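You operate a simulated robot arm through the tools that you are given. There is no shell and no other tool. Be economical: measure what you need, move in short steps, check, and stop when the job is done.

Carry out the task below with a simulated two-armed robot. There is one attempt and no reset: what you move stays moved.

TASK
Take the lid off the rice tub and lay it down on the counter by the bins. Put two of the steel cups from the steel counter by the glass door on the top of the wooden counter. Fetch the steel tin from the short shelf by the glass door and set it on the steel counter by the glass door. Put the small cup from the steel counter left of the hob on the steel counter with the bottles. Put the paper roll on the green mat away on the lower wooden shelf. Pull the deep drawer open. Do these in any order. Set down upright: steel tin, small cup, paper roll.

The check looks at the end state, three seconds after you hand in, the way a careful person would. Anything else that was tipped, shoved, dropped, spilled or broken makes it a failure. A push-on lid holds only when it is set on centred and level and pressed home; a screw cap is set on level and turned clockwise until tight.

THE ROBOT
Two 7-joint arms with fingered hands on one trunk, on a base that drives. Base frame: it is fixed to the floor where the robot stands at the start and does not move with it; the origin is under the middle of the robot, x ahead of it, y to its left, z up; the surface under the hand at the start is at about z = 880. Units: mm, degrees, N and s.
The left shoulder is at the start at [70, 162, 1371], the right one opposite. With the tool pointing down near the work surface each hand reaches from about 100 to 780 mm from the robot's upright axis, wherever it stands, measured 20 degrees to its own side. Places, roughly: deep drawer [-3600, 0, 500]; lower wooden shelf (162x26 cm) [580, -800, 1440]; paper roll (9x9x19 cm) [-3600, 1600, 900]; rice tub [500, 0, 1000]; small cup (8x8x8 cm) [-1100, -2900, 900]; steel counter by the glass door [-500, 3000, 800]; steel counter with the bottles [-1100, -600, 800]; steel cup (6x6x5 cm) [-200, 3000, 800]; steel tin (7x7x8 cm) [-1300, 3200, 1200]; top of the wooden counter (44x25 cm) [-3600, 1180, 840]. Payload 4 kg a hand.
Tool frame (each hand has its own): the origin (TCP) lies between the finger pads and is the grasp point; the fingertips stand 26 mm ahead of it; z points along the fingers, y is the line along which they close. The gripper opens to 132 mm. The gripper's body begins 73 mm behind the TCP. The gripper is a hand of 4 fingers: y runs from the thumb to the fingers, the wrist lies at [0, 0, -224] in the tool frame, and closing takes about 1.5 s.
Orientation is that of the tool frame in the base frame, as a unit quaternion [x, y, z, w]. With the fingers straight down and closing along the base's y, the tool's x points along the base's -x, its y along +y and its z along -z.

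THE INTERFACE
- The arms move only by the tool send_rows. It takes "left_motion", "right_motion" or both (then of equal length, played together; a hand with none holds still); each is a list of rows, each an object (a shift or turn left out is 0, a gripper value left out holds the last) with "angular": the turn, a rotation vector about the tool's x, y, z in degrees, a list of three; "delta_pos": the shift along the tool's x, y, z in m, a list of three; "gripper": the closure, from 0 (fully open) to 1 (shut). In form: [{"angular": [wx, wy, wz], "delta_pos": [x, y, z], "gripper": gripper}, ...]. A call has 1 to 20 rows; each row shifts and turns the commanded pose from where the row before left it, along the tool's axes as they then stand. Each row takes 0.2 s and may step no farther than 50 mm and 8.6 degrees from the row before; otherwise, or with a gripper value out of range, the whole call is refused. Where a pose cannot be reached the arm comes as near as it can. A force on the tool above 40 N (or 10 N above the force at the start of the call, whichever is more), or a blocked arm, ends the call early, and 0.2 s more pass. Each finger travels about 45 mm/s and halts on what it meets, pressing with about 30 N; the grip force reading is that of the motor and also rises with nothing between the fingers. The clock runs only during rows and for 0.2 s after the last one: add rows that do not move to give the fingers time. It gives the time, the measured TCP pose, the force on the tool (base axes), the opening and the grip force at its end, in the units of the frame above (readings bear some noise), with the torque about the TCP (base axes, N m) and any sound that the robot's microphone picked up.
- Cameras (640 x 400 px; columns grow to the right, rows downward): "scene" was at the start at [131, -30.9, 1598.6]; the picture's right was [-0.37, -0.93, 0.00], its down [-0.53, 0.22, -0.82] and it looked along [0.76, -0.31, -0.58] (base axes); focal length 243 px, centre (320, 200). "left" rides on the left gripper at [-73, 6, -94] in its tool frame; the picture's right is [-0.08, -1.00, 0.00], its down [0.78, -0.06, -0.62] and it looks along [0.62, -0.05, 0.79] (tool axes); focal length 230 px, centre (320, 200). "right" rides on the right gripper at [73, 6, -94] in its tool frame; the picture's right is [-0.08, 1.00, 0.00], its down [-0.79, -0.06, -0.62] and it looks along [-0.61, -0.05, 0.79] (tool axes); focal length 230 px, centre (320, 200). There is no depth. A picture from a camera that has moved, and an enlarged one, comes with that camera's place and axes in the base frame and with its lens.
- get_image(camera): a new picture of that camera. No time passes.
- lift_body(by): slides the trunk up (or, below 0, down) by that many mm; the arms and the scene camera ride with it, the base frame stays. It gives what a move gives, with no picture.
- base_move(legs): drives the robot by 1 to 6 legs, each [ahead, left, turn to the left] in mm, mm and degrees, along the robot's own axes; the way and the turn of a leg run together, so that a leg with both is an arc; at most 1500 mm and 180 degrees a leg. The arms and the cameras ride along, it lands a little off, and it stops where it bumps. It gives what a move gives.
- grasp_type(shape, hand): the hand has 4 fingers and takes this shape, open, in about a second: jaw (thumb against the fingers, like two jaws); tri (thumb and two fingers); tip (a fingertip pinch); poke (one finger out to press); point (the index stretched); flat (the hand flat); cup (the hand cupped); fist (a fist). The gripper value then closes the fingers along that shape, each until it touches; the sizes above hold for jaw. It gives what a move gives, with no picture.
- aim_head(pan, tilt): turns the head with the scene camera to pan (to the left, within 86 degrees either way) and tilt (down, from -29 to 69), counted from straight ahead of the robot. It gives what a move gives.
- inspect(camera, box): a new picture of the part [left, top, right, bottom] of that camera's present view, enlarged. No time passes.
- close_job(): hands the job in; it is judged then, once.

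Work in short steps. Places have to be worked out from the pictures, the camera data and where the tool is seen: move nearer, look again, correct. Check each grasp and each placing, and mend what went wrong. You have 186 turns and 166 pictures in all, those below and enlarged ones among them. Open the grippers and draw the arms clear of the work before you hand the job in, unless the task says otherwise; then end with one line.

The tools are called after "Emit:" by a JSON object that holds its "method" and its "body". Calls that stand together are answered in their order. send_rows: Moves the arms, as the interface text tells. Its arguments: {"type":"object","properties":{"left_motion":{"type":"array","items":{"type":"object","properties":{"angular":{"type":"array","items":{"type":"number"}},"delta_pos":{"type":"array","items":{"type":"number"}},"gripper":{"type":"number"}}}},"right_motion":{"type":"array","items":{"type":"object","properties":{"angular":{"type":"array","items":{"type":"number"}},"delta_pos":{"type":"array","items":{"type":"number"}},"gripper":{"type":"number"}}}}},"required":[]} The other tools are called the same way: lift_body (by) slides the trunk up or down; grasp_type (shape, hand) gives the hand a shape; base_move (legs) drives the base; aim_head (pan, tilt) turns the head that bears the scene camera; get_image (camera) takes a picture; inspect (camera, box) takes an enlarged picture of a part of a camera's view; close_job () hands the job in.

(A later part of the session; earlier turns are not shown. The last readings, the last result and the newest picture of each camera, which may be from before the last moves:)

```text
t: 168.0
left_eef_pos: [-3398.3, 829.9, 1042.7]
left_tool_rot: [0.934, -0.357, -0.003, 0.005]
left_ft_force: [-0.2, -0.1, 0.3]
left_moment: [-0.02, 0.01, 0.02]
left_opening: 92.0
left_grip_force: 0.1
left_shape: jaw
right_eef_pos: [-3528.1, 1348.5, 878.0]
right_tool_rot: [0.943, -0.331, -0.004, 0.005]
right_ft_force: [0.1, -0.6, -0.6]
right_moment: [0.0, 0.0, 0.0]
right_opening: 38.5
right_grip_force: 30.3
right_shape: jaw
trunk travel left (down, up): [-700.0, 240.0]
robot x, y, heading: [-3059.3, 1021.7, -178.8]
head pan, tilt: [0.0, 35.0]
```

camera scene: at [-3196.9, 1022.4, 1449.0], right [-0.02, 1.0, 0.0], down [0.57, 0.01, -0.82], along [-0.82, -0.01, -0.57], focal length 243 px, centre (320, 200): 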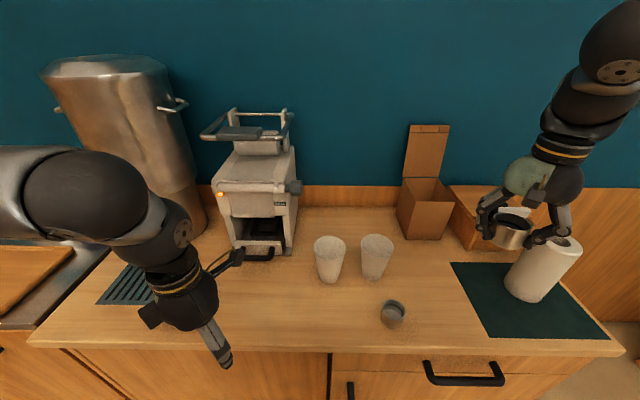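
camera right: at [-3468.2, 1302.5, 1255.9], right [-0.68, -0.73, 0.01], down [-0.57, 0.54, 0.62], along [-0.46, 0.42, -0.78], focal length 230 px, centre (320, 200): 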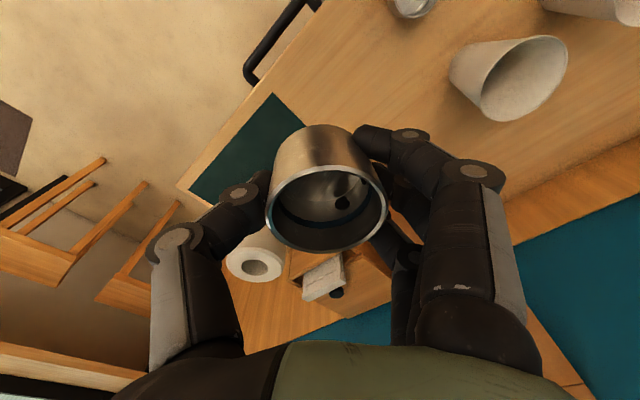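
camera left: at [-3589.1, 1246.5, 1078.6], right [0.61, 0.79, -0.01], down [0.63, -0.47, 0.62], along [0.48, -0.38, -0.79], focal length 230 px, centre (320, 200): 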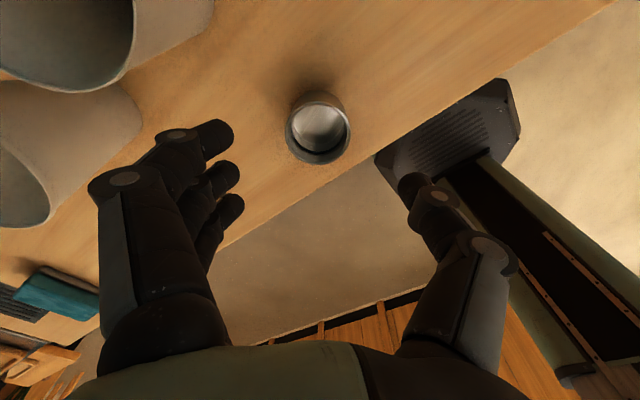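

Emit:
{"method": "send_rows", "body": {"right_motion": [{"delta_pos": [0, 0, 0.002]}, {"delta_pos": [0, 0, 0.001]}, {}]}}

```text
t: 168.8
left_eef_pos: [-3397.0, 828.6, 1042.7]
left_tool_rot: [0.934, -0.357, -0.003, 0.005]
left_ft_force: [-0.5, -0.2, -0.4]
left_moment: [0.03, -0.01, -0.01]
left_opening: 91.9
left_grip_force: 0.1
left_shape: jaw
right_eef_pos: [-3527.2, 1348.4, 877.2]
right_tool_rot: [0.943, -0.332, -0.005, 0.005]
right_ft_force: [-0.9, 1.3, 12.5]
right_moment: [-0.02, 0.36, -0.04]
right_opening: 38.4
right_grip_force: 30.1
right_shape: jaw
trunk travel left (down, up): [-700.0, 240.0]
robot x, y, heading: [-3061.4, 1024.5, -179.1]
head pan, tilt: [0.0, 35.0]
```

Contact (12 N). I release, rise, and look.

Emit:
{"method": "send_rows", "body": {"right_motion": [{"gripper": 0.6}, {"delta_pos": [0, 0, -0.001], "gripper": 0.45}, {"delta_pos": [0, 0, -0.001], "gripper": 0.3}, {}, {}, {}, {"delta_pos": [0, 0, -0.02]}, {"delta_pos": [0, 0, -0.04]}, {"delta_pos": [0, 0, -0.045]}, {"delta_pos": [0, 0, -0.045]}, {"delta_pos": [0, 0, -0.045]}, {"delta_pos": [0, 0, -0.045]}, {"delta_pos": [0, 0, -0.045]}, {}]}}

Emit:
{"method": "get_image", "body": {"camera": "scene"}}

Emit:
{"method": "get_image", "body": {"camera": "right"}}

```text
t: 171.8
left_eef_pos: [-3398.8, 829.8, 1043.0]
left_tool_rot: [0.934, -0.357, -0.003, 0.005]
left_ft_force: [0.6, 0.7, -0.5]
left_moment: [-0.02, 0.02, 0.04]
left_opening: 92.0
left_grip_force: 0.1
left_shape: jaw
right_eef_pos: [-3527.2, 1350.3, 1163.2]
right_tool_rot: [0.943, -0.332, -0.003, 0.004]
right_ft_force: [0.2, 0.0, 0.7]
right_moment: [0.0, -0.01, 0.0]
right_opening: 92.0
right_grip_force: 0.1
right_shape: jaw
trunk travel left (down, up): [-700.0, 240.0]
robot x, y, heading: [-3057.2, 1026.1, -179.0]
head pan, tilt: [0.0, 35.0]
```

```text
86 pictures are left
camera scene: at [-3198.8, 1023.4, 1448.8], right [-0.02, 1.0, 0.0], down [0.57, 0.01, -0.82], along [-0.82, -0.01, -0.57], focal length 243 px, centre (320, 200)
```

scene: 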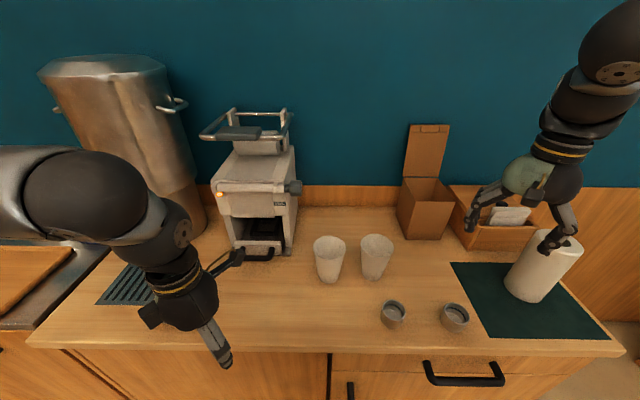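

```text
85 pictures are left
camera right: at [-3471.8, 1303.4, 1255.4], right [-0.68, -0.73, 0.01], down [-0.57, 0.54, 0.62], along [-0.46, 0.42, -0.79], focal length 230 px, centre (320, 200)
```

right: 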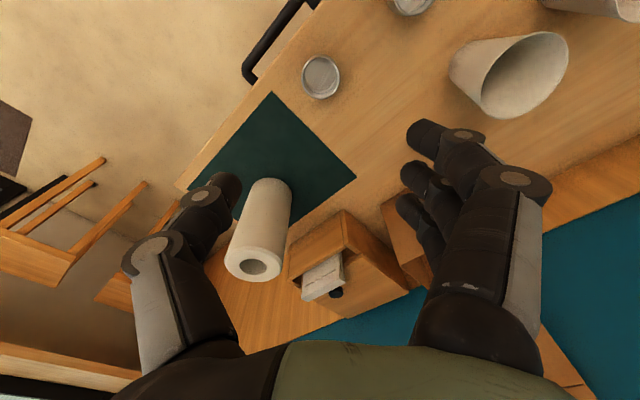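

Both cups stand upright. Next the deep drawer: I back off and look along the counter to the left.

Emit:
{"method": "base_move", "body": {"legs": [[-330, 0, 0]]}}

Emit:
{"method": "aim_head", "body": {"pan": 50, "tilt": 30}}

Emit:
{"method": "get_image", "body": {"camera": "scene"}}

```text
t: 174.0
left_eef_pos: [-3070.1, 835.5, 1041.5]
left_tool_rot: [0.934, -0.357, -0.002, 0.005]
left_ft_force: [0.6, 0.2, -0.7]
left_moment: [0.0, -0.01, 0.0]
left_opening: 92.0
left_grip_force: 0.1
left_shape: jaw
right_eef_pos: [-3199.1, 1356.4, 1161.9]
right_tool_rot: [0.943, -0.332, -0.004, 0.004]
right_ft_force: [-1.4, -0.3, 0.2]
right_moment: [-0.01, 0.0, -0.01]
right_opening: 91.8
right_grip_force: 0.0
right_shape: jaw
trunk travel left (down, up): [-700.0, 240.0]
robot x, y, heading: [-2729.7, 1030.9, -179.2]
head pan, tilt: [0.0, 35.0]
```

```text
t: 175.2
left_eef_pos: [-3070.0, 835.5, 1041.5]
left_tool_rot: [0.934, -0.357, -0.003, 0.005]
left_ft_force: [-0.2, -0.3, 0.0]
left_moment: [-0.01, -0.01, 0.03]
left_opening: 91.8
left_grip_force: 0.0
left_shape: jaw
right_eef_pos: [-3198.0, 1356.2, 1162.6]
right_tool_rot: [0.943, -0.332, -0.005, 0.004]
right_ft_force: [0.2, 0.6, 0.0]
right_moment: [0.04, 0.0, 0.0]
right_opening: 92.1
right_grip_force: 0.0
right_shape: jaw
trunk travel left (down, up): [-700.0, 240.0]
robot x, y, heading: [-2727.0, 1027.7, -179.1]
head pan, tilt: [50.0, 30.0]
```

```text
84 pictures are left
camera scene: at [-2838.7, 959.8, 1456.6], right [-0.78, 0.63, 0.0], down [0.31, 0.39, -0.87], along [-0.55, -0.67, -0.5], focal length 243 px, centre (320, 200)
```

scene: 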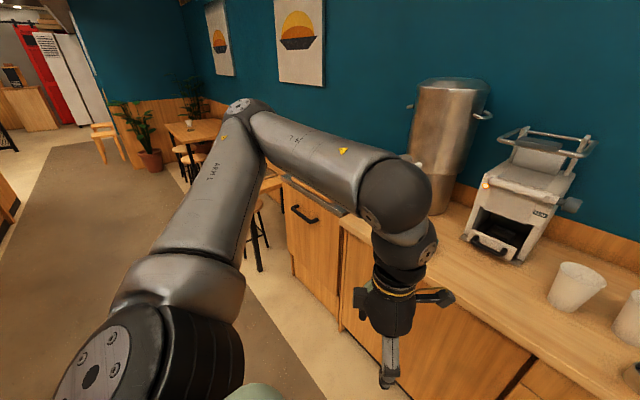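

The cabinet at the left end with the bar handle looks like the deep drawer. I drive left to face it.

Emit:
{"method": "base_move", "body": {"legs": [[0, 900, 0]]}}

Emit:
{"method": "aim_head", "body": {"pan": 5, "tilt": 45}}

Emit:
{"method": "get_image", "body": {"camera": "scene"}}

```text
t: 180.1
left_eef_pos: [-3052.5, -107.9, 1042.0]
left_tool_rot: [0.934, -0.358, -0.004, 0.005]
left_ft_force: [0.8, -0.3, 0.6]
left_moment: [0.02, 0.0, -0.01]
left_opening: 92.1
left_grip_force: 0.1
left_shape: jaw
right_eef_pos: [-3179.9, 412.6, 1163.0]
right_tool_rot: [0.944, -0.33, -0.004, 0.004]
right_ft_force: [0.2, 0.5, 1.5]
right_moment: [-0.04, -0.04, -0.03]
right_opening: 91.9
right_grip_force: 0.1
right_shape: jaw
trunk travel left (down, up): [-700.0, 240.0]
robot x, y, heading: [-2711.2, 84.4, -178.9]
head pan, tilt: [50.0, 30.0]
```

```text
t: 181.2
left_eef_pos: [-3052.4, -108.5, 1042.5]
left_tool_rot: [0.934, -0.357, -0.003, 0.005]
left_ft_force: [0.3, 0.1, -0.2]
left_moment: [-0.04, 0.0, -0.01]
left_opening: 91.9
left_grip_force: 0.0
left_shape: jaw
right_eef_pos: [-3181.5, 412.0, 1163.2]
right_tool_rot: [0.944, -0.331, -0.004, 0.004]
right_ft_force: [0.1, 0.3, -0.4]
right_moment: [0.03, 0.03, 0.03]
right_opening: 92.1
right_grip_force: 0.1
right_shape: jaw
trunk travel left (down, up): [-700.0, 240.0]
robot x, y, heading: [-2707.7, 84.0, -179.0]
head pan, tilt: [5.0, 45.0]
```

```text
83 pictures are left
camera scene: at [-2845.5, 77.5, 1434.0], right [-0.11, 0.99, 0.0], down [0.7, 0.08, -0.71], along [-0.7, -0.08, -0.71], focal length 243 px, centre (320, 200)
```

scene: 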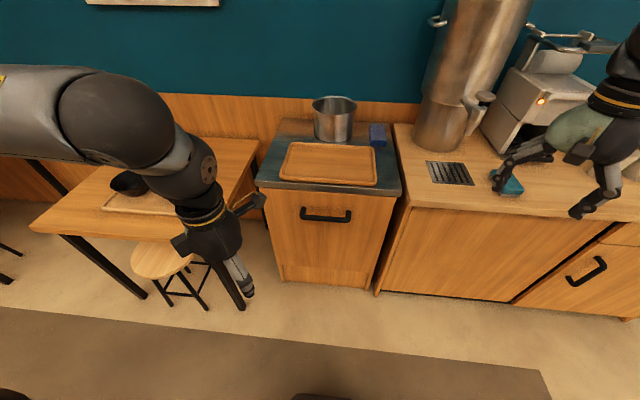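

The handle is at about [-3490,28,700]. I zoom to see its shape.

Emit:
{"method": "inspect", "body": {"camera": "scene", "box": [270, 170, 400, 290]}}

```text
3.33 times, centred on (335, 230) of scene
camera zoom: at [-2845.5, 77.5, 1434.0], right [-0.11, 0.99, 0.0], down [0.7, 0.08, -0.71], along [-0.7, -0.08, -0.71], focal length 810 px, centre (270, 100)
```

zoom: 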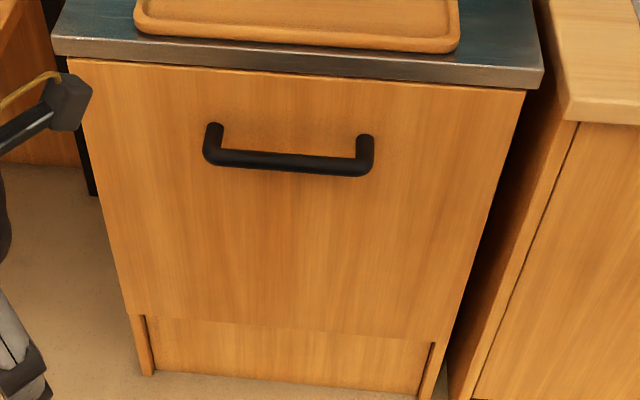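

The bar stands ~45 mm off the drawer face. I'll grip it with the left hand pitched forward: position the base, lower the trunk, and turn the hand (yaw +48°, pitch 60°).

Emit:
{"method": "base_move", "body": {"legs": [[120, -134, 0]]}}

Emit:
{"method": "lift_body", "body": {"by": -200}}

Emit:
{"method": "send_rows", "body": {"left_motion": [{"angular": [0, 0, 8], "gripper": 0.2}, {"angular": [0, 0, 8]}, {"angular": [0, 0, 8]}, {"angular": [0, 0, 8]}, {"angular": [0, 0, 8]}, {"angular": [0, 0, 8]}, {"angular": [-7.5, 0, 0]}, {"angular": [-7.5, 0, 0]}, {"angular": [-7.5, 0, 0]}, {"angular": [-7.5, 0, 0]}, {"angular": [-7.5, 0, 0]}, {"angular": [-7.5, 0, 0]}, {"angular": [-7.5, 0, 0]}, {"angular": [-7.5, 0, 0]}, {}]}}

Emit:
{"method": "get_image", "body": {"camera": "left"}}

Emit:
{"method": "get_image", "body": {"camera": "scene"}}

```text
t: 182.7
left_eef_pos: [-3174.4, 23.6, 1041.0]
left_tool_rot: [0.935, -0.355, -0.004, 0.005]
left_ft_force: [0.9, -0.5, 0.8]
left_moment: [0.0, -0.01, 0.0]
left_opening: 92.2
left_grip_force: 0.1
left_shape: jaw
right_eef_pos: [-3304.1, 543.0, 1161.9]
right_tool_rot: [0.944, -0.329, -0.005, 0.003]
right_ft_force: [-0.1, 0.4, 0.4]
right_moment: [-0.02, 0.03, -0.01]
right_opening: 92.1
right_grip_force: 0.0
right_shape: jaw
trunk travel left (down, up): [-700.0, 240.0]
robot x, y, heading: [-2836.0, 218.1, -178.4]
head pan, tilt: [5.0, 45.0]
```

```text
t: 184.9
left_eef_pos: [-3174.2, 22.9, 842.0]
left_tool_rot: [0.935, -0.356, -0.003, 0.005]
left_ft_force: [-0.1, 0.9, -0.4]
left_moment: [0.01, 0.0, -0.01]
left_opening: 92.1
left_grip_force: 0.1
left_shape: jaw
right_eef_pos: [-3305.6, 543.3, 962.4]
right_tool_rot: [0.944, -0.329, -0.004, 0.004]
right_ft_force: [-0.3, 0.0, 0.8]
right_moment: [0.0, -0.01, 0.01]
right_opening: 92.0
right_grip_force: 0.0
right_shape: jaw
trunk travel left (down, up): [-500.0, 440.0]
robot x, y, heading: [-2836.7, 216.1, -178.6]
head pan, tilt: [5.0, 45.0]
```

```text
t: 188.1
left_eef_pos: [-3192.6, 79.0, 951.3]
left_tool_rot: [-0.673, 0.719, 0.112, -0.133]
left_ft_force: [-0.9, 1.0, 0.3]
left_moment: [0.0, -0.04, 0.02]
left_opening: 105.4
left_grip_force: 0.1
left_shape: jaw
left hand out of reach, approached as far as the arm can: row 6, 7, 8, 9, 10, 11, 12, 13, 14
right_eef_pos: [-3306.7, 543.1, 961.0]
right_tool_rot: [0.944, -0.329, -0.004, 0.004]
right_ft_force: [-0.6, 0.0, 0.0]
right_moment: [0.0, -0.04, 0.01]
right_opening: 92.0
right_grip_force: 0.1
right_shape: jaw
trunk travel left (down, up): [-500.0, 440.0]
robot x, y, heading: [-2839.5, 218.3, -178.6]
head pan, tilt: [5.0, 45.0]
```

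```text
81 pictures are left
camera left: at [-3161.1, 155.6, 1038.9], right [0.94, 0.01, -0.34], down [0.22, -0.78, 0.59], along [-0.26, -0.63, -0.73], focal length 230 px, centre (320, 200)
```

left: 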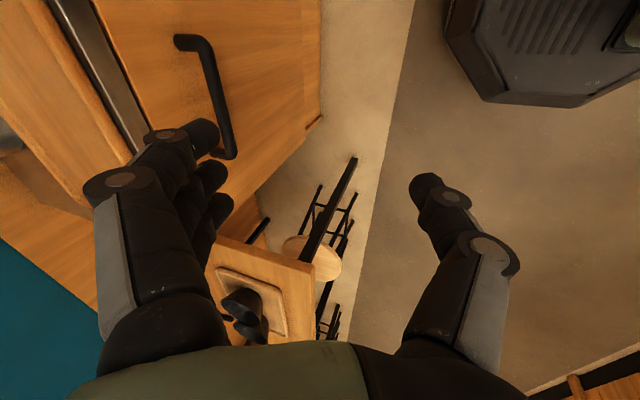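

```text
80 pictures are left
camera scene: at [-2969.9, 210.7, 1233.9], right [-0.11, 0.99, 0.0], down [0.7, 0.08, -0.71], along [-0.7, -0.08, -0.71], focal length 243 px, centre (320, 200)
```

scene: 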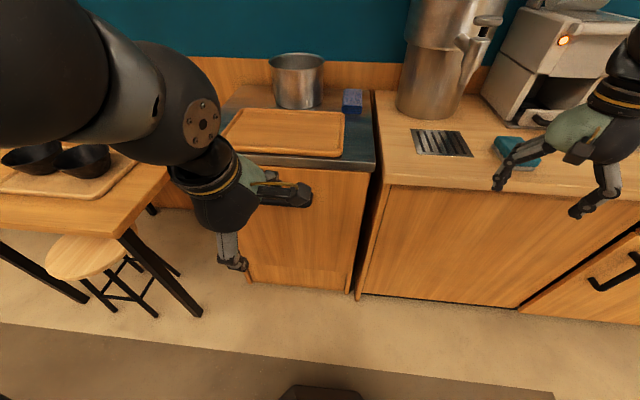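

The hand is too close to the body to pitch. I back the base 250 mm, extend the hand forward, and then pitch.

Emit:
{"method": "base_move", "body": {"legs": [[-250, 0, 0]]}}

Emit:
{"method": "send_rows", "body": {"left_motion": [{"delta_pos": [0, 0.042, 0.015]}, {"delta_pos": [0, 0.042, 0.015]}, {"delta_pos": [0, 0.042, 0.015]}, {"delta_pos": [0, 0.042, 0.015]}, {"angular": [-8, 0, 0], "delta_pos": [0, 0.03, 0.02]}, {"angular": [-8, 0, 0], "delta_pos": [0, 0.02, 0.03]}, {"angular": [-8, 0, 0]}, {"angular": [-8, 0, 0]}, {"angular": [-8, 0, 0]}, {}]}}

Emit:
{"method": "get_image", "body": {"camera": "left"}}

Emit:
{"method": "get_image", "body": {"camera": "scene"}}

```text
t: 190.0
left_eef_pos: [-2935.2, 83.6, 952.9]
left_tool_rot: [-0.674, 0.718, 0.113, -0.133]
left_ft_force: [0.1, 0.5, 1.0]
left_moment: [0.0, 0.03, -0.03]
left_opening: 105.4
left_grip_force: 0.1
left_shape: jaw
right_eef_pos: [-3050.1, 548.6, 963.3]
right_tool_rot: [0.945, -0.328, -0.004, 0.005]
right_ft_force: [1.1, -0.4, 0.3]
right_moment: [0.01, -0.03, -0.01]
right_opening: 92.1
right_grip_force: 0.1
right_shape: jaw
trunk travel left (down, up): [-500.0, 440.0]
robot x, y, heading: [-2582.4, 226.5, -178.5]
head pan, tilt: [5.0, 45.0]
```

```text
t: 192.2
left_eef_pos: [-3157.4, 131.8, 919.7]
left_tool_rot: [-0.589, 0.636, 0.351, -0.354]
left_ft_force: [-0.8, 0.7, -0.3]
left_moment: [0.0, 0.0, 0.04]
left_opening: 105.2
left_grip_force: 0.1
left_shape: jaw
left hand out of reach, approached as far as the arm can: row 2, 3, 4
right_eef_pos: [-3051.2, 548.1, 963.1]
right_tool_rot: [0.945, -0.328, -0.004, 0.004]
right_ft_force: [-0.4, -0.4, -0.4]
right_moment: [-0.02, 0.0, -0.01]
right_opening: 92.0
right_grip_force: 0.0
right_shape: jaw
trunk travel left (down, up): [-500.0, 440.0]
robot x, y, heading: [-2579.9, 225.0, -178.7]
head pan, tilt: [5.0, 45.0]
```

```text
79 pictures are left
camera left: at [-3074.6, 203.1, 968.6], right [0.5, 0.02, -0.87], down [0.52, -0.81, 0.29], along [-0.69, -0.59, -0.41], focal length 230 px, centre (320, 200)
```

left: 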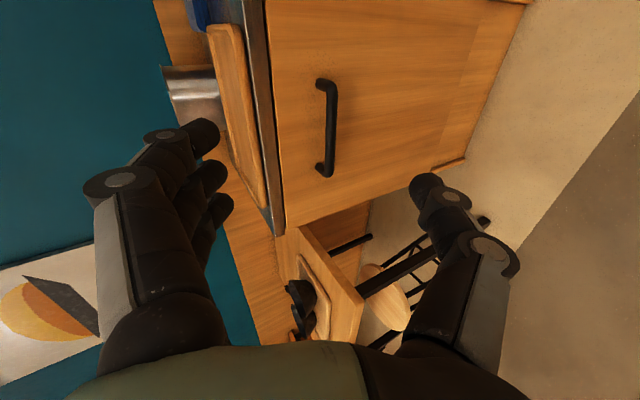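

```text
78 pictures are left
camera scene: at [-2712.5, 215.7, 1234.1], right [-0.11, 0.99, 0.0], down [0.7, 0.08, -0.71], along [-0.7, -0.08, -0.71], focal length 243 px, centre (320, 200)
```

scene: 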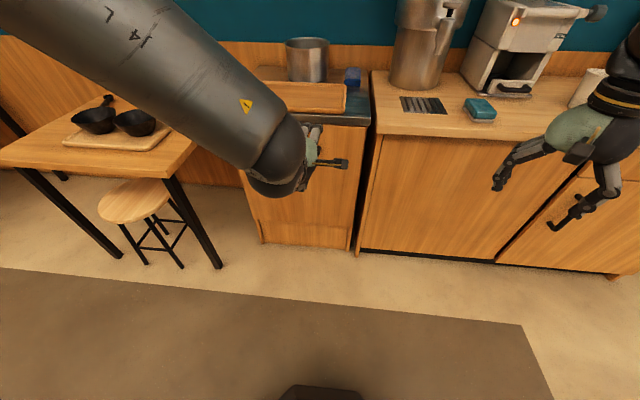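

Hand pitched nicely; the bar is near [-3450,40,715]. I close the opening to ~60 mm, approach with base and trunk, then recheck.

Emit:
{"method": "base_move", "body": {"legs": [[170, 90, 0]]}}

Emit:
{"method": "lift_body", "body": {"by": -160}}

Emit:
{"method": "send_rows", "body": {"left_motion": [{"gripper": 0.5}, {}, {}, {}]}}

Emit:
{"method": "get_image", "body": {"camera": "left"}}

Emit:
{"method": "get_image", "body": {"camera": "scene"}}

```text
t: 193.7
left_eef_pos: [-3325.9, 42.6, 919.8]
left_tool_rot: [-0.587, 0.638, 0.352, -0.353]
left_ft_force: [-0.3, -0.5, 0.2]
left_moment: [0.02, -0.02, 0.02]
left_opening: 105.1
left_grip_force: 0.1
left_shape: jaw
right_eef_pos: [-3217.3, 458.1, 963.4]
right_tool_rot: [0.944, -0.33, -0.004, 0.004]
right_ft_force: [-0.1, -1.0, 0.8]
right_moment: [0.04, 0.0, -0.02]
right_opening: 92.0
right_grip_force: 0.2
right_shape: jaw
trunk travel left (down, up): [-500.0, 440.0]
robot x, y, heading: [-2749.0, 133.3, -178.9]
head pan, tilt: [5.0, 45.0]
```

```text
t: 195.6
left_eef_pos: [-3326.2, 41.9, 759.0]
left_tool_rot: [-0.587, 0.638, 0.352, -0.354]
left_ft_force: [-0.9, 1.7, -0.5]
left_moment: [-0.01, -0.02, 0.02]
left_opening: 105.4
left_grip_force: 0.0
left_shape: jaw
right_eef_pos: [-3216.5, 458.3, 803.6]
right_tool_rot: [0.944, -0.329, -0.004, 0.005]
right_ft_force: [0.0, 0.2, 0.0]
right_moment: [-0.04, -0.01, -0.02]
right_opening: 92.0
right_grip_force: 0.0
right_shape: jaw
trunk travel left (down, up): [-340.0, 600.0]
robot x, y, heading: [-2747.9, 132.7, -178.6]
head pan, tilt: [5.0, 45.0]
```

```text
t: 196.6
left_eef_pos: [-3325.5, 41.6, 759.5]
left_tool_rot: [-0.587, 0.637, 0.353, -0.354]
left_ft_force: [0.3, -0.1, 0.6]
left_moment: [0.03, -0.02, 0.02]
left_opening: 66.5
left_grip_force: 0.0
left_shape: jaw
right_eef_pos: [-3216.9, 457.5, 803.4]
right_tool_rot: [0.944, -0.33, -0.004, 0.004]
right_ft_force: [-0.5, -0.6, -0.5]
right_moment: [0.0, 0.03, -0.01]
right_opening: 92.0
right_grip_force: 0.0
right_shape: jaw
trunk travel left (down, up): [-340.0, 600.0]
robot x, y, heading: [-2753.2, 129.6, -178.9]
head pan, tilt: [5.0, 45.0]
```

```text
77 pictures are left
camera left: at [-3242.9, 113.7, 808.7], right [0.5, 0.01, -0.86], down [0.52, -0.81, 0.29], along [-0.69, -0.59, -0.41], focal length 230 px, centre (320, 200)
```

left: 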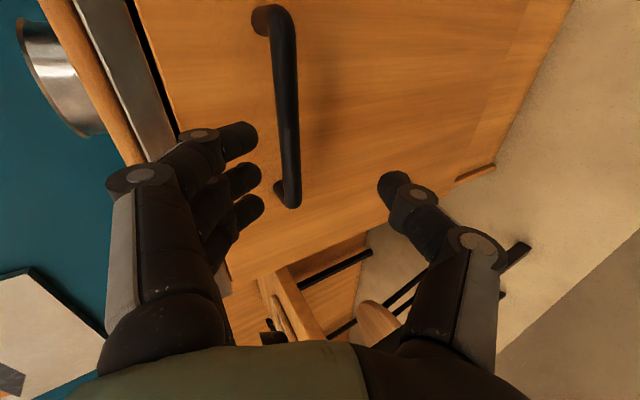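

```text
76 pictures are left
camera scene: at [-2880.6, 124.9, 1074.0], right [-0.11, 0.99, 0.0], down [0.7, 0.08, -0.71], along [-0.7, -0.08, -0.71], focal length 243 px, centre (320, 200)
```

scene: 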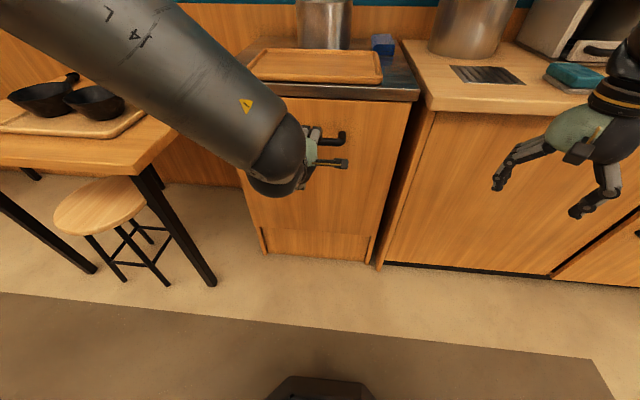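

Bar triangulated at [-3444,53,727]. I raise 36 mm and slide in along the tool axis.

Emit:
{"method": "lift_body", "body": {"by": 36}}

Emit:
{"method": "send_rows", "body": {"left_motion": [{"delta_pos": [-0.011, 0, 0]}, {"delta_pos": [0, 0, 0.03]}, {"delta_pos": [0, 0, 0.03]}, {}]}}

Emit:
{"method": "get_image", "body": {"camera": "left"}}

```text
t: 197.3
left_eef_pos: [-3326.6, 41.9, 795.1]
left_tool_rot: [-0.587, 0.638, 0.352, -0.355]
left_ft_force: [-0.4, 0.0, 0.2]
left_moment: [-0.01, -0.01, 0.01]
left_opening: 66.7
left_grip_force: 0.1
left_shape: jaw
right_eef_pos: [-3217.3, 458.8, 838.9]
right_tool_rot: [0.944, -0.329, -0.004, 0.004]
right_ft_force: [-0.5, 0.3, 0.8]
right_moment: [-0.01, 0.02, 0.01]
right_opening: 91.7
right_grip_force: 0.1
right_shape: jaw
trunk travel left (down, up): [-376.0, 564.0]
robot x, y, heading: [-2748.4, 134.3, -179.0]
head pan, tilt: [5.0, 45.0]
```

```text
t: 198.3
left_eef_pos: [-3376.9, 55.2, 765.2]
left_tool_rot: [-0.587, 0.638, 0.352, -0.354]
left_ft_force: [-0.5, -0.9, -0.7]
left_moment: [-0.02, 0.03, 0.01]
left_opening: 66.9
left_grip_force: 0.1
left_shape: jaw
right_eef_pos: [-3217.5, 457.7, 838.5]
right_tool_rot: [0.944, -0.329, -0.005, 0.005]
right_ft_force: [1.4, 0.6, -0.4]
right_moment: [-0.01, 0.0, -0.01]
right_opening: 92.0
right_grip_force: 0.0
right_shape: jaw
trunk travel left (down, up): [-376.0, 564.0]
robot x, y, heading: [-2751.0, 135.2, -179.2]
head pan, tilt: [5.0, 45.0]
```

```text
75 pictures are left
camera left: at [-3293.4, 127.1, 814.8], right [0.5, 0.01, -0.86], down [0.52, -0.81, 0.29], along [-0.69, -0.59, -0.41], focal length 230 px, centre (320, 200)
```

left: 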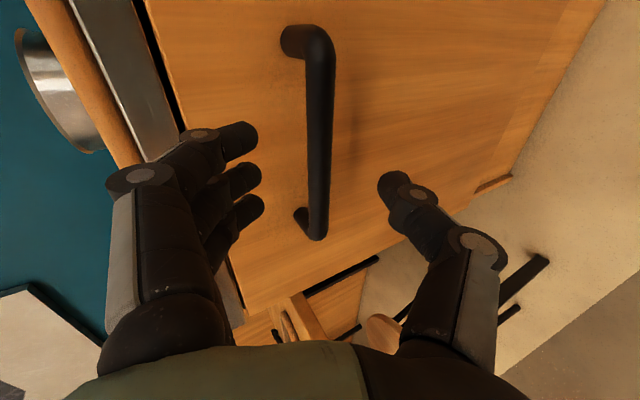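

The bar is centred between fingers. I advance 74 mm more.

Emit:
{"method": "send_rows", "body": {"left_motion": [{"delta_pos": [0, 0, 0.03]}, {"delta_pos": [0, 0, 0.025]}, {"delta_pos": [0, 0, 0.019]}, {}]}}

Emit:
{"method": "get_image", "body": {"camera": "left"}}

```text
t: 199.3
left_eef_pos: [-3433.9, 65.3, 726.9]
left_tool_rot: [-0.588, 0.635, 0.353, -0.356]
left_ft_force: [0.2, -0.1, -0.2]
left_moment: [0.0, -0.01, 0.0]
left_opening: 66.8
left_grip_force: 0.1
left_shape: jaw
left hand out of reach, approached as far as the arm can: row 3
right_eef_pos: [-3217.3, 458.0, 839.7]
right_tool_rot: [0.944, -0.329, -0.005, 0.005]
right_ft_force: [-0.9, -1.0, -0.4]
right_moment: [-0.03, -0.01, -0.03]
right_opening: 91.9
right_grip_force: 0.1
right_shape: jaw
trunk travel left (down, up): [-376.0, 564.0]
robot x, y, heading: [-2749.4, 132.3, -178.6]
head pan, tilt: [5.0, 45.0]
```

```text
74 pictures are left
camera left: at [-3350.8, 136.9, 776.8], right [0.5, 0.02, -0.87], down [0.52, -0.8, 0.29], along [-0.69, -0.59, -0.41], focal length 230 px, centre (320, 200)
```

left: 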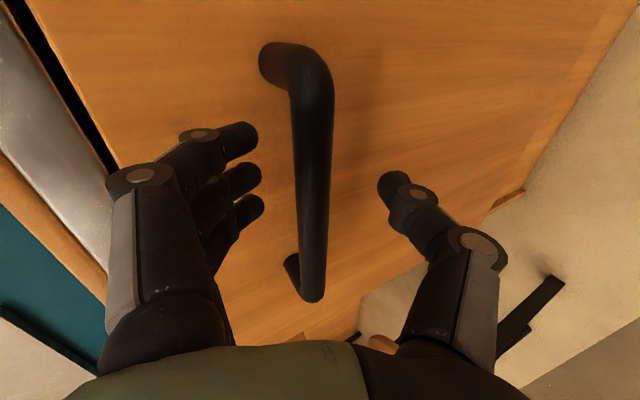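

The bar sits at the grasp point. I close the fingers.

Emit:
{"method": "send_rows", "body": {"left_motion": [{"gripper": 0.7}, {"gripper": 0.85}, {"gripper": 1.0}, {}, {}, {}, {}]}}

Emit:
{"method": "get_image", "body": {"camera": "left"}}

```text
t: 200.9
left_eef_pos: [-3433.6, 65.3, 728.3]
left_tool_rot: [-0.589, 0.635, 0.351, -0.356]
left_ft_force: [-0.4, 1.5, 2.1]
left_moment: [0.04, 0.09, 0.0]
left_opening: 14.3
left_grip_force: 29.7
left_shape: jaw
right_eef_pos: [-3217.1, 457.8, 838.9]
right_tool_rot: [0.944, -0.33, -0.003, 0.004]
right_ft_force: [0.1, -0.4, 0.0]
right_moment: [-0.03, 0.01, -0.01]
right_opening: 92.0
right_grip_force: 0.1
right_shape: jaw
trunk travel left (down, up): [-376.0, 564.0]
robot x, y, heading: [-2744.7, 133.2, -179.0]
head pan, tilt: [5.0, 45.0]
```

```text
73 pictures are left
camera left: at [-3350.6, 137.1, 776.9], right [0.5, 0.02, -0.87], down [0.52, -0.8, 0.29], along [-0.69, -0.59, -0.41], focal length 230 px, centre (320, 200)
```

left: 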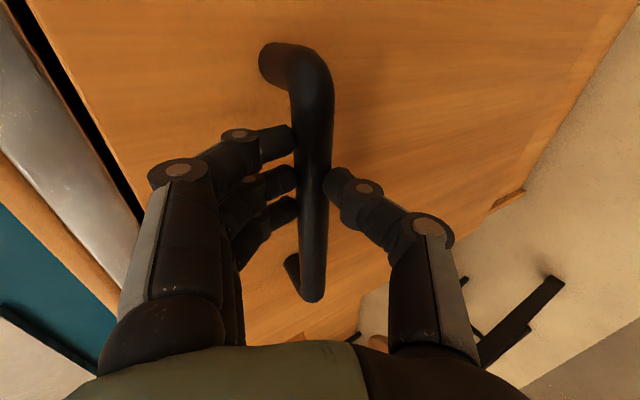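

Bar gripped. I pull by backing the base 150 mm.

Emit:
{"method": "base_move", "body": {"legs": [[-150, 0, 0]]}}

Emit:
{"method": "get_image", "body": {"camera": "scene"}}

```text
t: 202.3
left_eef_pos: [-3281.0, 66.8, 728.7]
left_tool_rot: [-0.589, 0.635, 0.351, -0.356]
left_ft_force: [-1.1, -14.2, 0.6]
left_moment: [-0.05, 0.05, 0.33]
left_opening: 13.6
left_grip_force: 30.0
left_shape: jaw
right_eef_pos: [-3064.7, 461.1, 840.1]
right_tool_rot: [0.944, -0.33, -0.005, 0.004]
right_ft_force: [1.0, -0.8, 0.6]
right_moment: [-0.01, 0.04, 0.0]
right_opening: 91.9
right_grip_force: 0.0
right_shape: jaw
trunk travel left (down, up): [-376.0, 564.0]
robot x, y, heading: [-2599.2, 133.1, -178.7]
head pan, tilt: [5.0, 45.0]
```

```text
72 pictures are left
camera scene: at [-2728.1, 126.5, 1110.1], right [-0.11, 0.99, 0.0], down [0.7, 0.08, -0.71], along [-0.7, -0.07, -0.71], focal length 243 px, centre (320, 200)
```

scene: 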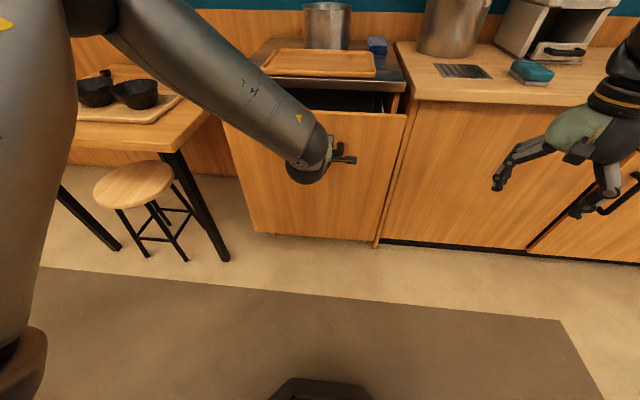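

The drawer slides out. I pull another 200 mm.

Emit:
{"method": "base_move", "body": {"legs": [[-200, 0, 0]]}}

Emit:
{"method": "get_image", "body": {"camera": "scene"}}

```text
t: 203.9
left_eef_pos: [-3081.0, 74.7, 727.5]
left_tool_rot: [-0.587, 0.637, 0.351, -0.356]
left_ft_force: [0.1, -0.1, 0.6]
left_moment: [-0.01, -0.02, 0.0]
left_opening: 7.1
left_grip_force: 29.9
left_shape: jaw
right_eef_pos: [-2862.2, 467.6, 840.2]
right_tool_rot: [0.943, -0.331, -0.004, 0.004]
right_ft_force: [0.1, 0.0, -0.2]
right_moment: [-0.01, 0.02, 0.01]
right_opening: 92.0
right_grip_force: 0.0
right_shape: jaw
trunk travel left (down, up): [-376.0, 564.0]
robot x, y, heading: [-2394.8, 141.2, -179.3]
head pan, tilt: [5.0, 45.0]
```

```text
71 pictures are left
camera scene: at [-2527.8, 132.3, 1110.1], right [-0.1, 0.99, 0.0], down [0.7, 0.07, -0.71], along [-0.7, -0.07, -0.71], focal length 243 px, centre (320, 200)
```

scene: 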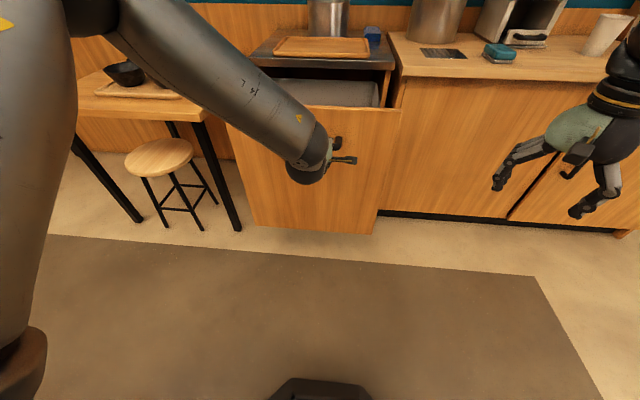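

The grip slipped, with the drawer well open. I zoom to see how far out it is.

Emit:
{"method": "inspect", "body": {"camera": "scene", "box": [210, 20, 410, 240]}}

Emit:
{"method": "get_image", "body": {"camera": "left"}}

```text
1.82 times, centred on (310, 130) of scene
camera zoom: at [-2527.8, 132.3, 1110.1], right [-0.1, 0.99, 0.0], down [0.7, 0.07, -0.71], along [-0.7, -0.07, -0.71], focal length 442 px, centre (338, 327)
```

zoom: 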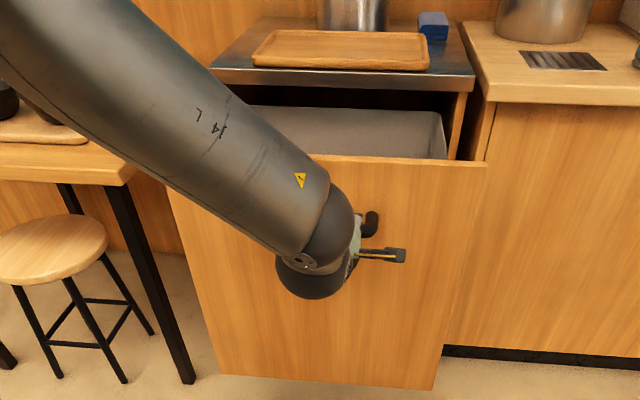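

```text
69 pictures are left
camera left: at [-2998.4, 146.0, 777.0], right [0.5, 0.01, -0.87], down [0.52, -0.81, 0.29], along [-0.69, -0.59, -0.41], focal length 230 px, centre (320, 200)
```

left: 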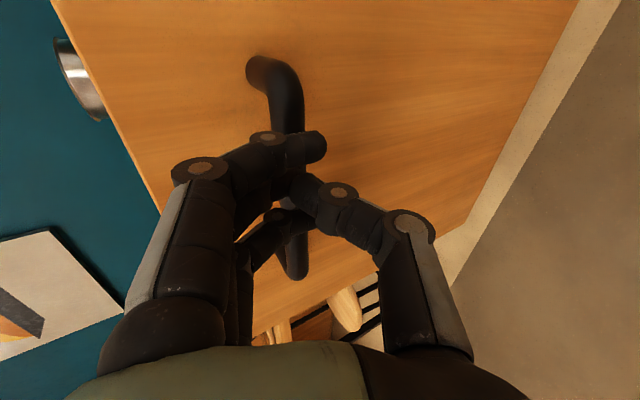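

The bar is just past the fingertips, so the drawer is out about 330 mm — fully pulled. I open the hand and back away.

Emit:
{"method": "send_rows", "body": {"left_motion": [{"gripper": 0.5}, {}, {}, {}, {}]}}

Emit:
{"method": "base_move", "body": {"legs": [[-200, 0, 0]]}}

Emit:
{"method": "get_image", "body": {"camera": "scene"}}

```text
t: 205.1
left_eef_pos: [-3082.3, 74.3, 727.5]
left_tool_rot: [-0.587, 0.636, 0.352, -0.355]
left_ft_force: [0.1, -0.1, -0.2]
left_moment: [-0.01, -0.03, -0.02]
left_opening: 65.1
left_grip_force: 0.0
left_shape: jaw
right_eef_pos: [-2863.9, 467.6, 838.6]
right_tool_rot: [0.943, -0.332, -0.005, 0.005]
right_ft_force: [0.6, 0.6, -0.1]
right_moment: [0.04, -0.02, 0.02]
right_opening: 91.9
right_grip_force: 0.1
right_shape: jaw
trunk travel left (down, up): [-376.0, 564.0]
robot x, y, heading: [-2397.7, 138.5, -179.3]
head pan, tilt: [5.0, 45.0]
```

```text
t: 206.8
left_eef_pos: [-2876.0, 78.5, 727.8]
left_tool_rot: [-0.586, 0.637, 0.353, -0.356]
left_ft_force: [0.4, 0.1, 0.0]
left_moment: [-0.03, -0.02, -0.02]
left_opening: 64.9
left_grip_force: 0.1
left_shape: jaw
right_eef_pos: [-2657.2, 471.3, 839.1]
right_tool_rot: [0.943, -0.333, -0.004, 0.005]
right_ft_force: [0.3, -0.7, 1.4]
right_moment: [0.04, 0.01, -0.01]
right_opening: 92.1
right_grip_force: 0.0
right_shape: jaw
trunk travel left (down, up): [-376.0, 564.0]
robot x, y, heading: [-2191.2, 140.7, -179.1]
head pan, tilt: [5.0, 45.0]
```

```text
68 pictures are left
camera scene: at [-2322.8, 135.3, 1110.1], right [-0.1, 0.99, 0.0], down [0.7, 0.07, -0.71], along [-0.7, -0.07, -0.71], focal length 243 px, centre (320, 200)
```

scene: 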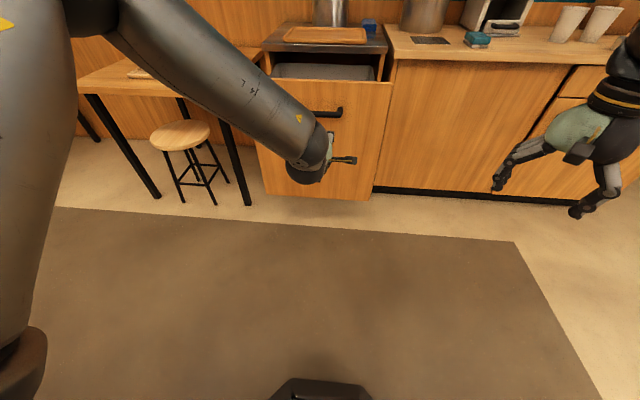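

Drawer stands ~300 mm open. Now the paper roll: I'll grip it from the front with a horizontal left hand, so I pitch 30° more, roll −90°, and raise the trunk.

Emit:
{"method": "send_rows", "body": {"left_motion": [{"angular": [-7.5, 0, 0], "gripper": 0}, {"angular": [-7.5, 0, 0]}, {"angular": [-7.5, 0, 0]}, {"angular": [-7.5, 0, 0]}, {"angular": [0, 0, -8.2]}, {"angular": [0, 0, -8.2]}, {"angular": [0, 0, -8.2]}, {"angular": [0, 0, -8.2]}, {"angular": [0, 0, -8.2]}, {"angular": [0, 0, -8.2]}, {"angular": [0, 0, -8.2]}, {"angular": [0, 0, -8.2]}, {"angular": [0, 0, -8.2]}, {"angular": [0, 0, -8.2]}, {"angular": [0, 0, -8.2]}, {}]}}

Emit:
{"method": "lift_body", "body": {"by": 220}}

```text
t: 210.2
left_eef_pos: [-2877.2, 78.3, 727.1]
left_tool_rot: [-0.707, 0.034, 0.707, 0.008]
left_ft_force: [-0.1, 0.1, 0.0]
left_moment: [0.01, 0.0, -0.03]
left_opening: 131.5
left_grip_force: 0.1
left_shape: jaw
right_eef_pos: [-2657.9, 470.7, 838.5]
right_tool_rot: [0.943, -0.334, -0.004, 0.004]
right_ft_force: [0.1, -0.6, 0.3]
right_moment: [-0.03, 0.02, -0.01]
right_opening: 92.0
right_grip_force: 0.1
right_shape: jaw
trunk travel left (down, up): [-376.0, 564.0]
robot x, y, heading: [-2192.6, 143.4, -179.0]
head pan, tilt: [5.0, 45.0]
```

```text
t: 212.5
left_eef_pos: [-2878.1, 78.5, 945.7]
left_tool_rot: [-0.707, 0.033, 0.707, 0.008]
left_ft_force: [-0.3, -0.3, 1.2]
left_moment: [0.01, 0.03, -0.01]
left_opening: 131.6
left_grip_force: 0.1
left_shape: jaw
right_eef_pos: [-2657.6, 471.1, 1058.8]
right_tool_rot: [0.943, -0.334, -0.004, 0.004]
right_ft_force: [0.1, 0.1, -0.5]
right_moment: [0.01, 0.0, 0.0]
right_opening: 92.0
right_grip_force: 0.1
right_shape: jaw
trunk travel left (down, up): [-596.0, 344.0]
robot x, y, heading: [-2192.1, 142.1, -179.3]
head pan, tilt: [5.0, 45.0]
```

The left hand is horizontal and level. I check the right side before driving along the aisle.

Emit:
{"method": "aim_head", "body": {"pan": -86, "tilt": 30}}

Emit:
{"method": "get_image", "body": {"camera": "scene"}}

```text
t: 214.1
left_eef_pos: [-2878.3, 77.7, 946.1]
left_tool_rot: [-0.707, 0.035, 0.707, 0.009]
left_ft_force: [0.6, 0.1, -0.2]
left_moment: [-0.03, -0.03, 0.0]
left_opening: 131.8
left_grip_force: 0.2
left_shape: jaw
right_eef_pos: [-2659.2, 470.8, 1059.1]
right_tool_rot: [0.943, -0.333, -0.005, 0.005]
right_ft_force: [0.6, -0.5, 0.2]
right_moment: [0.02, 0.01, 0.0]
right_opening: 91.9
right_grip_force: 0.2
right_shape: jaw
trunk travel left (down, up): [-596.0, 344.0]
robot x, y, heading: [-2190.6, 143.1, -178.9]
head pan, tilt: [-85.9, 30.0]
```

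```text
67 pictures are left
camera scene: at [-2250.6, 233.7, 1352.6], right [1.0, 0.09, 0.0], down [0.04, -0.5, -0.87], along [-0.07, 0.86, -0.5], focal length 243 px, centre (320, 200)
```

scene: 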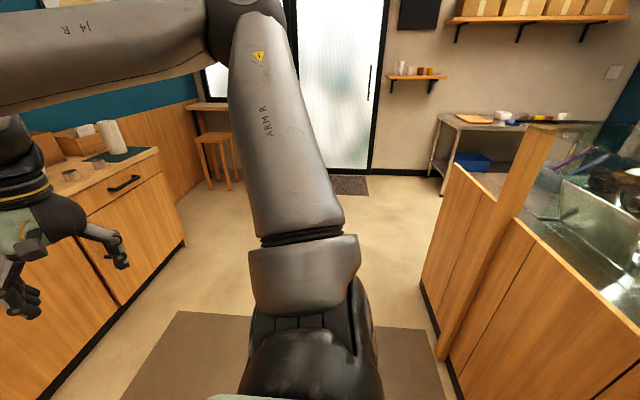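

Clear. I drive to face the paper roll.

Emit:
{"method": "base_move", "body": {"legs": [[0, -500, 0], [150, -700, 0], [0, -310, 0]]}}

Emit:
{"method": "aim_head", "body": {"pan": 5, "tilt": 35}}

Emit:
{"method": "get_image", "body": {"camera": "scene"}}

Emit:
{"method": "get_image", "body": {"camera": "left"}}

```text
t: 222.3
left_eef_pos: [-3045.7, 1597.4, 947.1]
left_tool_rot: [-0.707, 0.034, 0.707, 0.007]
left_ft_force: [0.9, 0.7, -0.8]
left_moment: [-0.03, 0.0, -0.01]
left_opening: 131.9
left_grip_force: 0.1
left_shape: jaw
right_eef_pos: [-2828.3, 1990.4, 1059.4]
right_tool_rot: [0.943, -0.333, -0.004, 0.004]
right_ft_force: [0.6, -0.5, 0.0]
right_moment: [0.0, 0.01, -0.04]
right_opening: 92.0
right_grip_force: 0.0
right_shape: jaw
trunk travel left (down, up): [-596.0, 344.0]
robot x, y, heading: [-2360.6, 1656.9, -179.1]
head pan, tilt: [-85.9, 30.0]
```

```text
t: 224.0
left_eef_pos: [-3045.8, 1597.9, 947.0]
left_tool_rot: [-0.707, 0.034, 0.707, 0.008]
left_ft_force: [-0.5, -0.7, -0.4]
left_moment: [0.03, -0.03, -0.03]
left_opening: 131.9
left_grip_force: 0.0
left_shape: jaw
right_eef_pos: [-2826.7, 1991.2, 1059.2]
right_tool_rot: [0.943, -0.333, -0.005, 0.004]
right_ft_force: [-0.3, 0.3, 0.7]
right_moment: [0.01, 0.01, 0.01]
right_opening: 92.0
right_grip_force: 0.0
right_shape: jaw
trunk travel left (down, up): [-596.0, 344.0]
robot x, y, heading: [-2361.1, 1661.1, -179.4]
head pan, tilt: [5.0, 35.0]
```

```text
66 pictures are left
camera scene: at [-2498.7, 1653.7, 1344.8], right [-0.1, 0.99, 0.0], down [0.57, 0.06, -0.82], along [-0.81, -0.08, -0.57], focal length 243 px, centre (320, 200)
```

scene: 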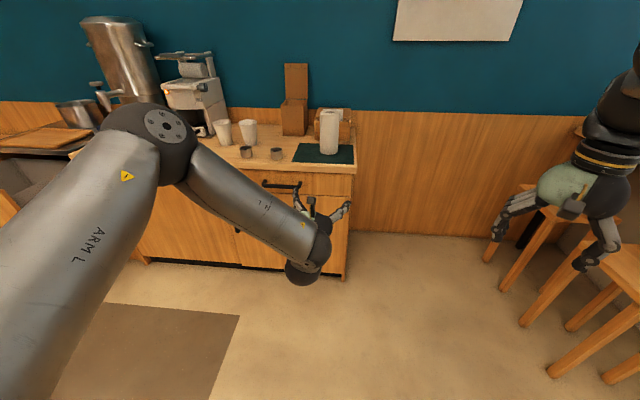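

```text
65 pictures are left
camera left: at [-2952.1, 1590.0, 1020.9], right [0.06, 1.0, 0.04], down [0.62, 0.0, -0.79], along [-0.78, 0.07, -0.62], focal length 230 px, centre (320, 200)
```

left: 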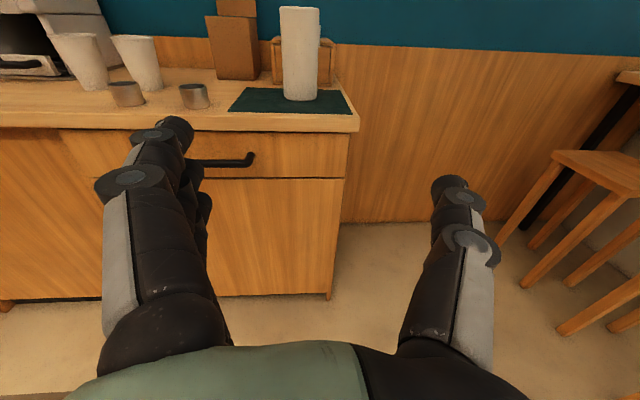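

Roll centre ≈[-3655,1581], mid z≈932. I advance 440 mm and recheck with the hand camera.

Emit:
{"method": "base_move", "body": {"legs": [[440, 12, 0]]}}

Emit:
{"method": "get_image", "body": {"camera": "left"}}

Emit:
{"method": "get_image", "body": {"camera": "scene"}}

```text
t: 226.7
left_eef_pos: [-3488.6, 1574.8, 947.7]
left_tool_rot: [-0.707, 0.031, 0.707, 0.006]
left_ft_force: [-0.8, 0.2, -0.7]
left_moment: [-0.01, 0.03, 0.0]
left_opening: 131.7
left_grip_force: 0.1
left_shape: jaw
right_eef_pos: [-3270.4, 1968.9, 1058.5]
right_tool_rot: [0.944, -0.331, -0.004, 0.004]
right_ft_force: [0.2, 0.5, 0.0]
right_moment: [0.04, 0.0, 0.0]
right_opening: 91.7
right_grip_force: 0.1
right_shape: jaw
trunk travel left (down, up): [-596.0, 344.0]
robot x, y, heading: [-2805.0, 1639.3, -178.9]
head pan, tilt: [5.0, 35.0]
```

```text
64 pictures are left
camera left: at [-3393.7, 1568.6, 1020.9], right [0.05, 1.0, 0.04], down [0.62, 0.0, -0.79], along [-0.78, 0.07, -0.62], focal length 230 px, centre (320, 200)
```

left: 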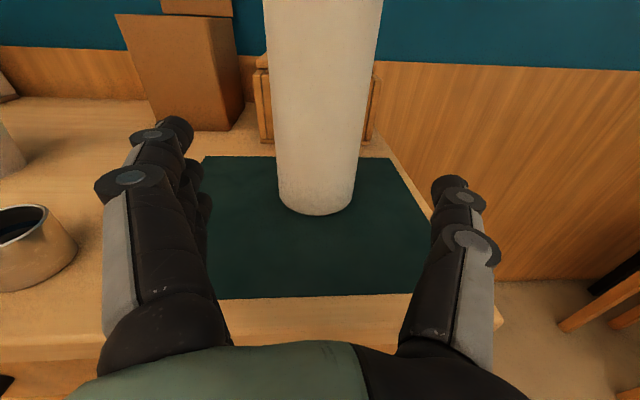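

```text
63 pictures are left
camera scene: at [-2940.6, 1634.1, 1344.8], right [-0.11, 0.99, 0.0], down [0.57, 0.06, -0.82], along [-0.81, -0.09, -0.57], focal length 243 px, centre (320, 200)
```

scene: 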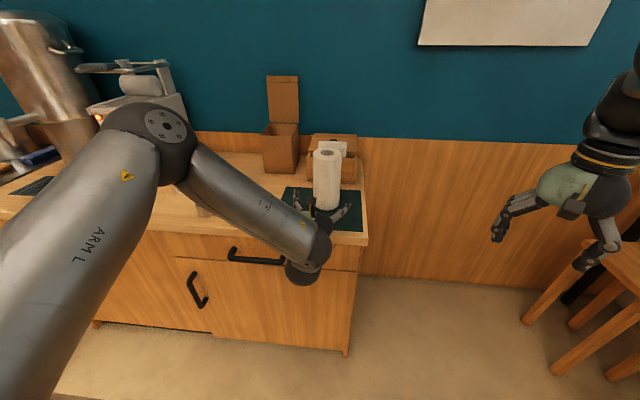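

Roll centre ≈[-3644,1583]. I advance 150 mm with 11 mm to the right, then close.

Emit:
{"method": "base_move", "body": {"legs": [[150, -11, 0]]}}

Emit:
{"method": "get_image", "body": {"camera": "left"}}

```text
t: 228.0
left_eef_pos: [-3637.0, 1581.8, 947.1]
left_tool_rot: [-0.707, 0.032, 0.707, 0.005]
left_ft_force: [0.8, 0.1, -0.1]
left_moment: [0.0, -0.01, 0.02]
left_opening: 131.8
left_grip_force: 0.1
left_shape: jaw
right_eef_pos: [-3419.8, 1976.1, 1059.5]
right_tool_rot: [0.944, -0.329, -0.004, 0.005]
right_ft_force: [0.4, -0.1, 1.0]
right_moment: [0.02, -0.02, -0.01]
right_opening: 92.0
right_grip_force: 0.1
right_shape: jaw
trunk travel left (down, up): [-596.0, 344.0]
robot x, y, heading: [-2952.1, 1650.1, -178.6]
head pan, tilt: [5.0, 35.0]
```

```text
62 pictures are left
camera left: at [-3542.5, 1575.2, 1021.2], right [0.05, 1.0, 0.04], down [0.62, 0.0, -0.79], along [-0.78, 0.07, -0.62], focal length 230 px, centre (320, 200)
```

left: 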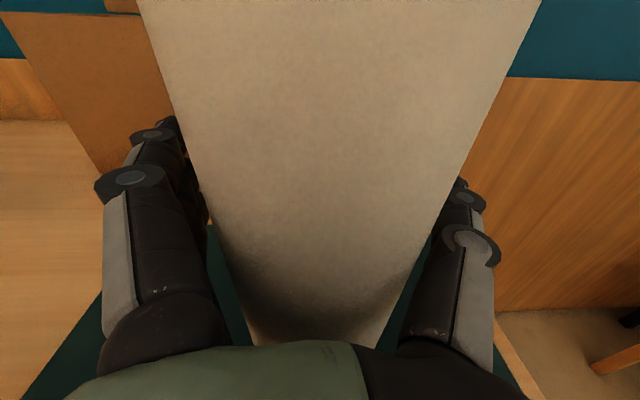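

The roll is between the fingers. I close and lift slightly.

Emit:
{"method": "send_rows", "body": {"left_motion": [{"gripper": 0.3}, {"gripper": 0.5}, {"gripper": 0.7}, {"gripper": 0.85}, {"gripper": 1.0}, {}, {}, {}, {}]}}

Emit:
{"method": "lift_body", "body": {"by": 80}}

Emit:
{"method": "get_image", "body": {"camera": "scene"}}

Emit:
{"method": "get_image", "body": {"camera": "left"}}

```text
t: 230.0
left_eef_pos: [-3636.2, 1582.2, 946.6]
left_tool_rot: [0.707, -0.032, -0.707, -0.007]
left_ft_force: [0.0, -0.6, 0.9]
left_moment: [0.06, 0.01, 0.05]
left_opening: 64.9
left_grip_force: 30.2
left_shape: jaw
right_eef_pos: [-3419.8, 1975.6, 1058.2]
right_tool_rot: [0.944, -0.329, -0.004, 0.006]
right_ft_force: [0.5, -0.3, 0.7]
right_moment: [0.03, 0.0, -0.03]
right_opening: 92.1
right_grip_force: 0.1
right_shape: jaw
trunk travel left (down, up): [-596.0, 344.0]
robot x, y, heading: [-2950.6, 1649.7, -178.6]
head pan, tilt: [5.0, 35.0]
```

```text
t: 231.2
left_eef_pos: [-3637.3, 1582.6, 1027.2]
left_tool_rot: [0.707, -0.031, -0.707, -0.005]
left_ft_force: [-0.4, -0.4, -2.2]
left_moment: [0.01, 0.07, 0.01]
left_opening: 64.9
left_grip_force: 30.8
left_shape: jaw
right_eef_pos: [-3421.0, 1976.1, 1138.4]
right_tool_rot: [0.944, -0.329, -0.003, 0.004]
right_ft_force: [-1.1, 0.3, -0.3]
right_moment: [0.0, -0.01, -0.02]
right_opening: 92.0
right_grip_force: 0.1
right_shape: jaw
trunk travel left (down, up): [-676.0, 264.0]
robot x, y, heading: [-2952.4, 1653.5, -178.7]
head pan, tilt: [5.0, 35.0]
```

```text
61 pictures are left
camera scene: at [-3090.5, 1641.8, 1424.7], right [-0.11, 0.99, 0.0], down [0.57, 0.06, -0.82], along [-0.81, -0.09, -0.57], focal length 243 px, centre (320, 200)
```

scene: 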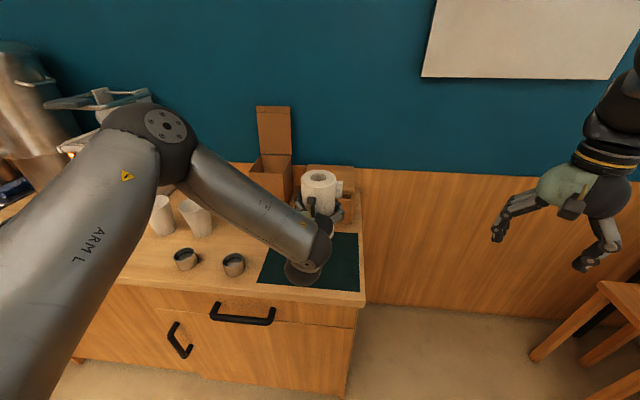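

```text
60 pictures are left
camera left: at [-3543.2, 1575.3, 1100.6], right [0.05, 1.0, 0.04], down [0.62, 0.0, -0.79], along [-0.78, 0.07, -0.62], focal length 230 px, centre (320, 200)
```

left: 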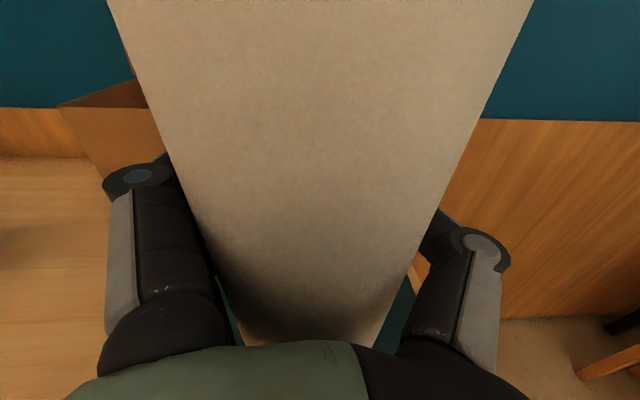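

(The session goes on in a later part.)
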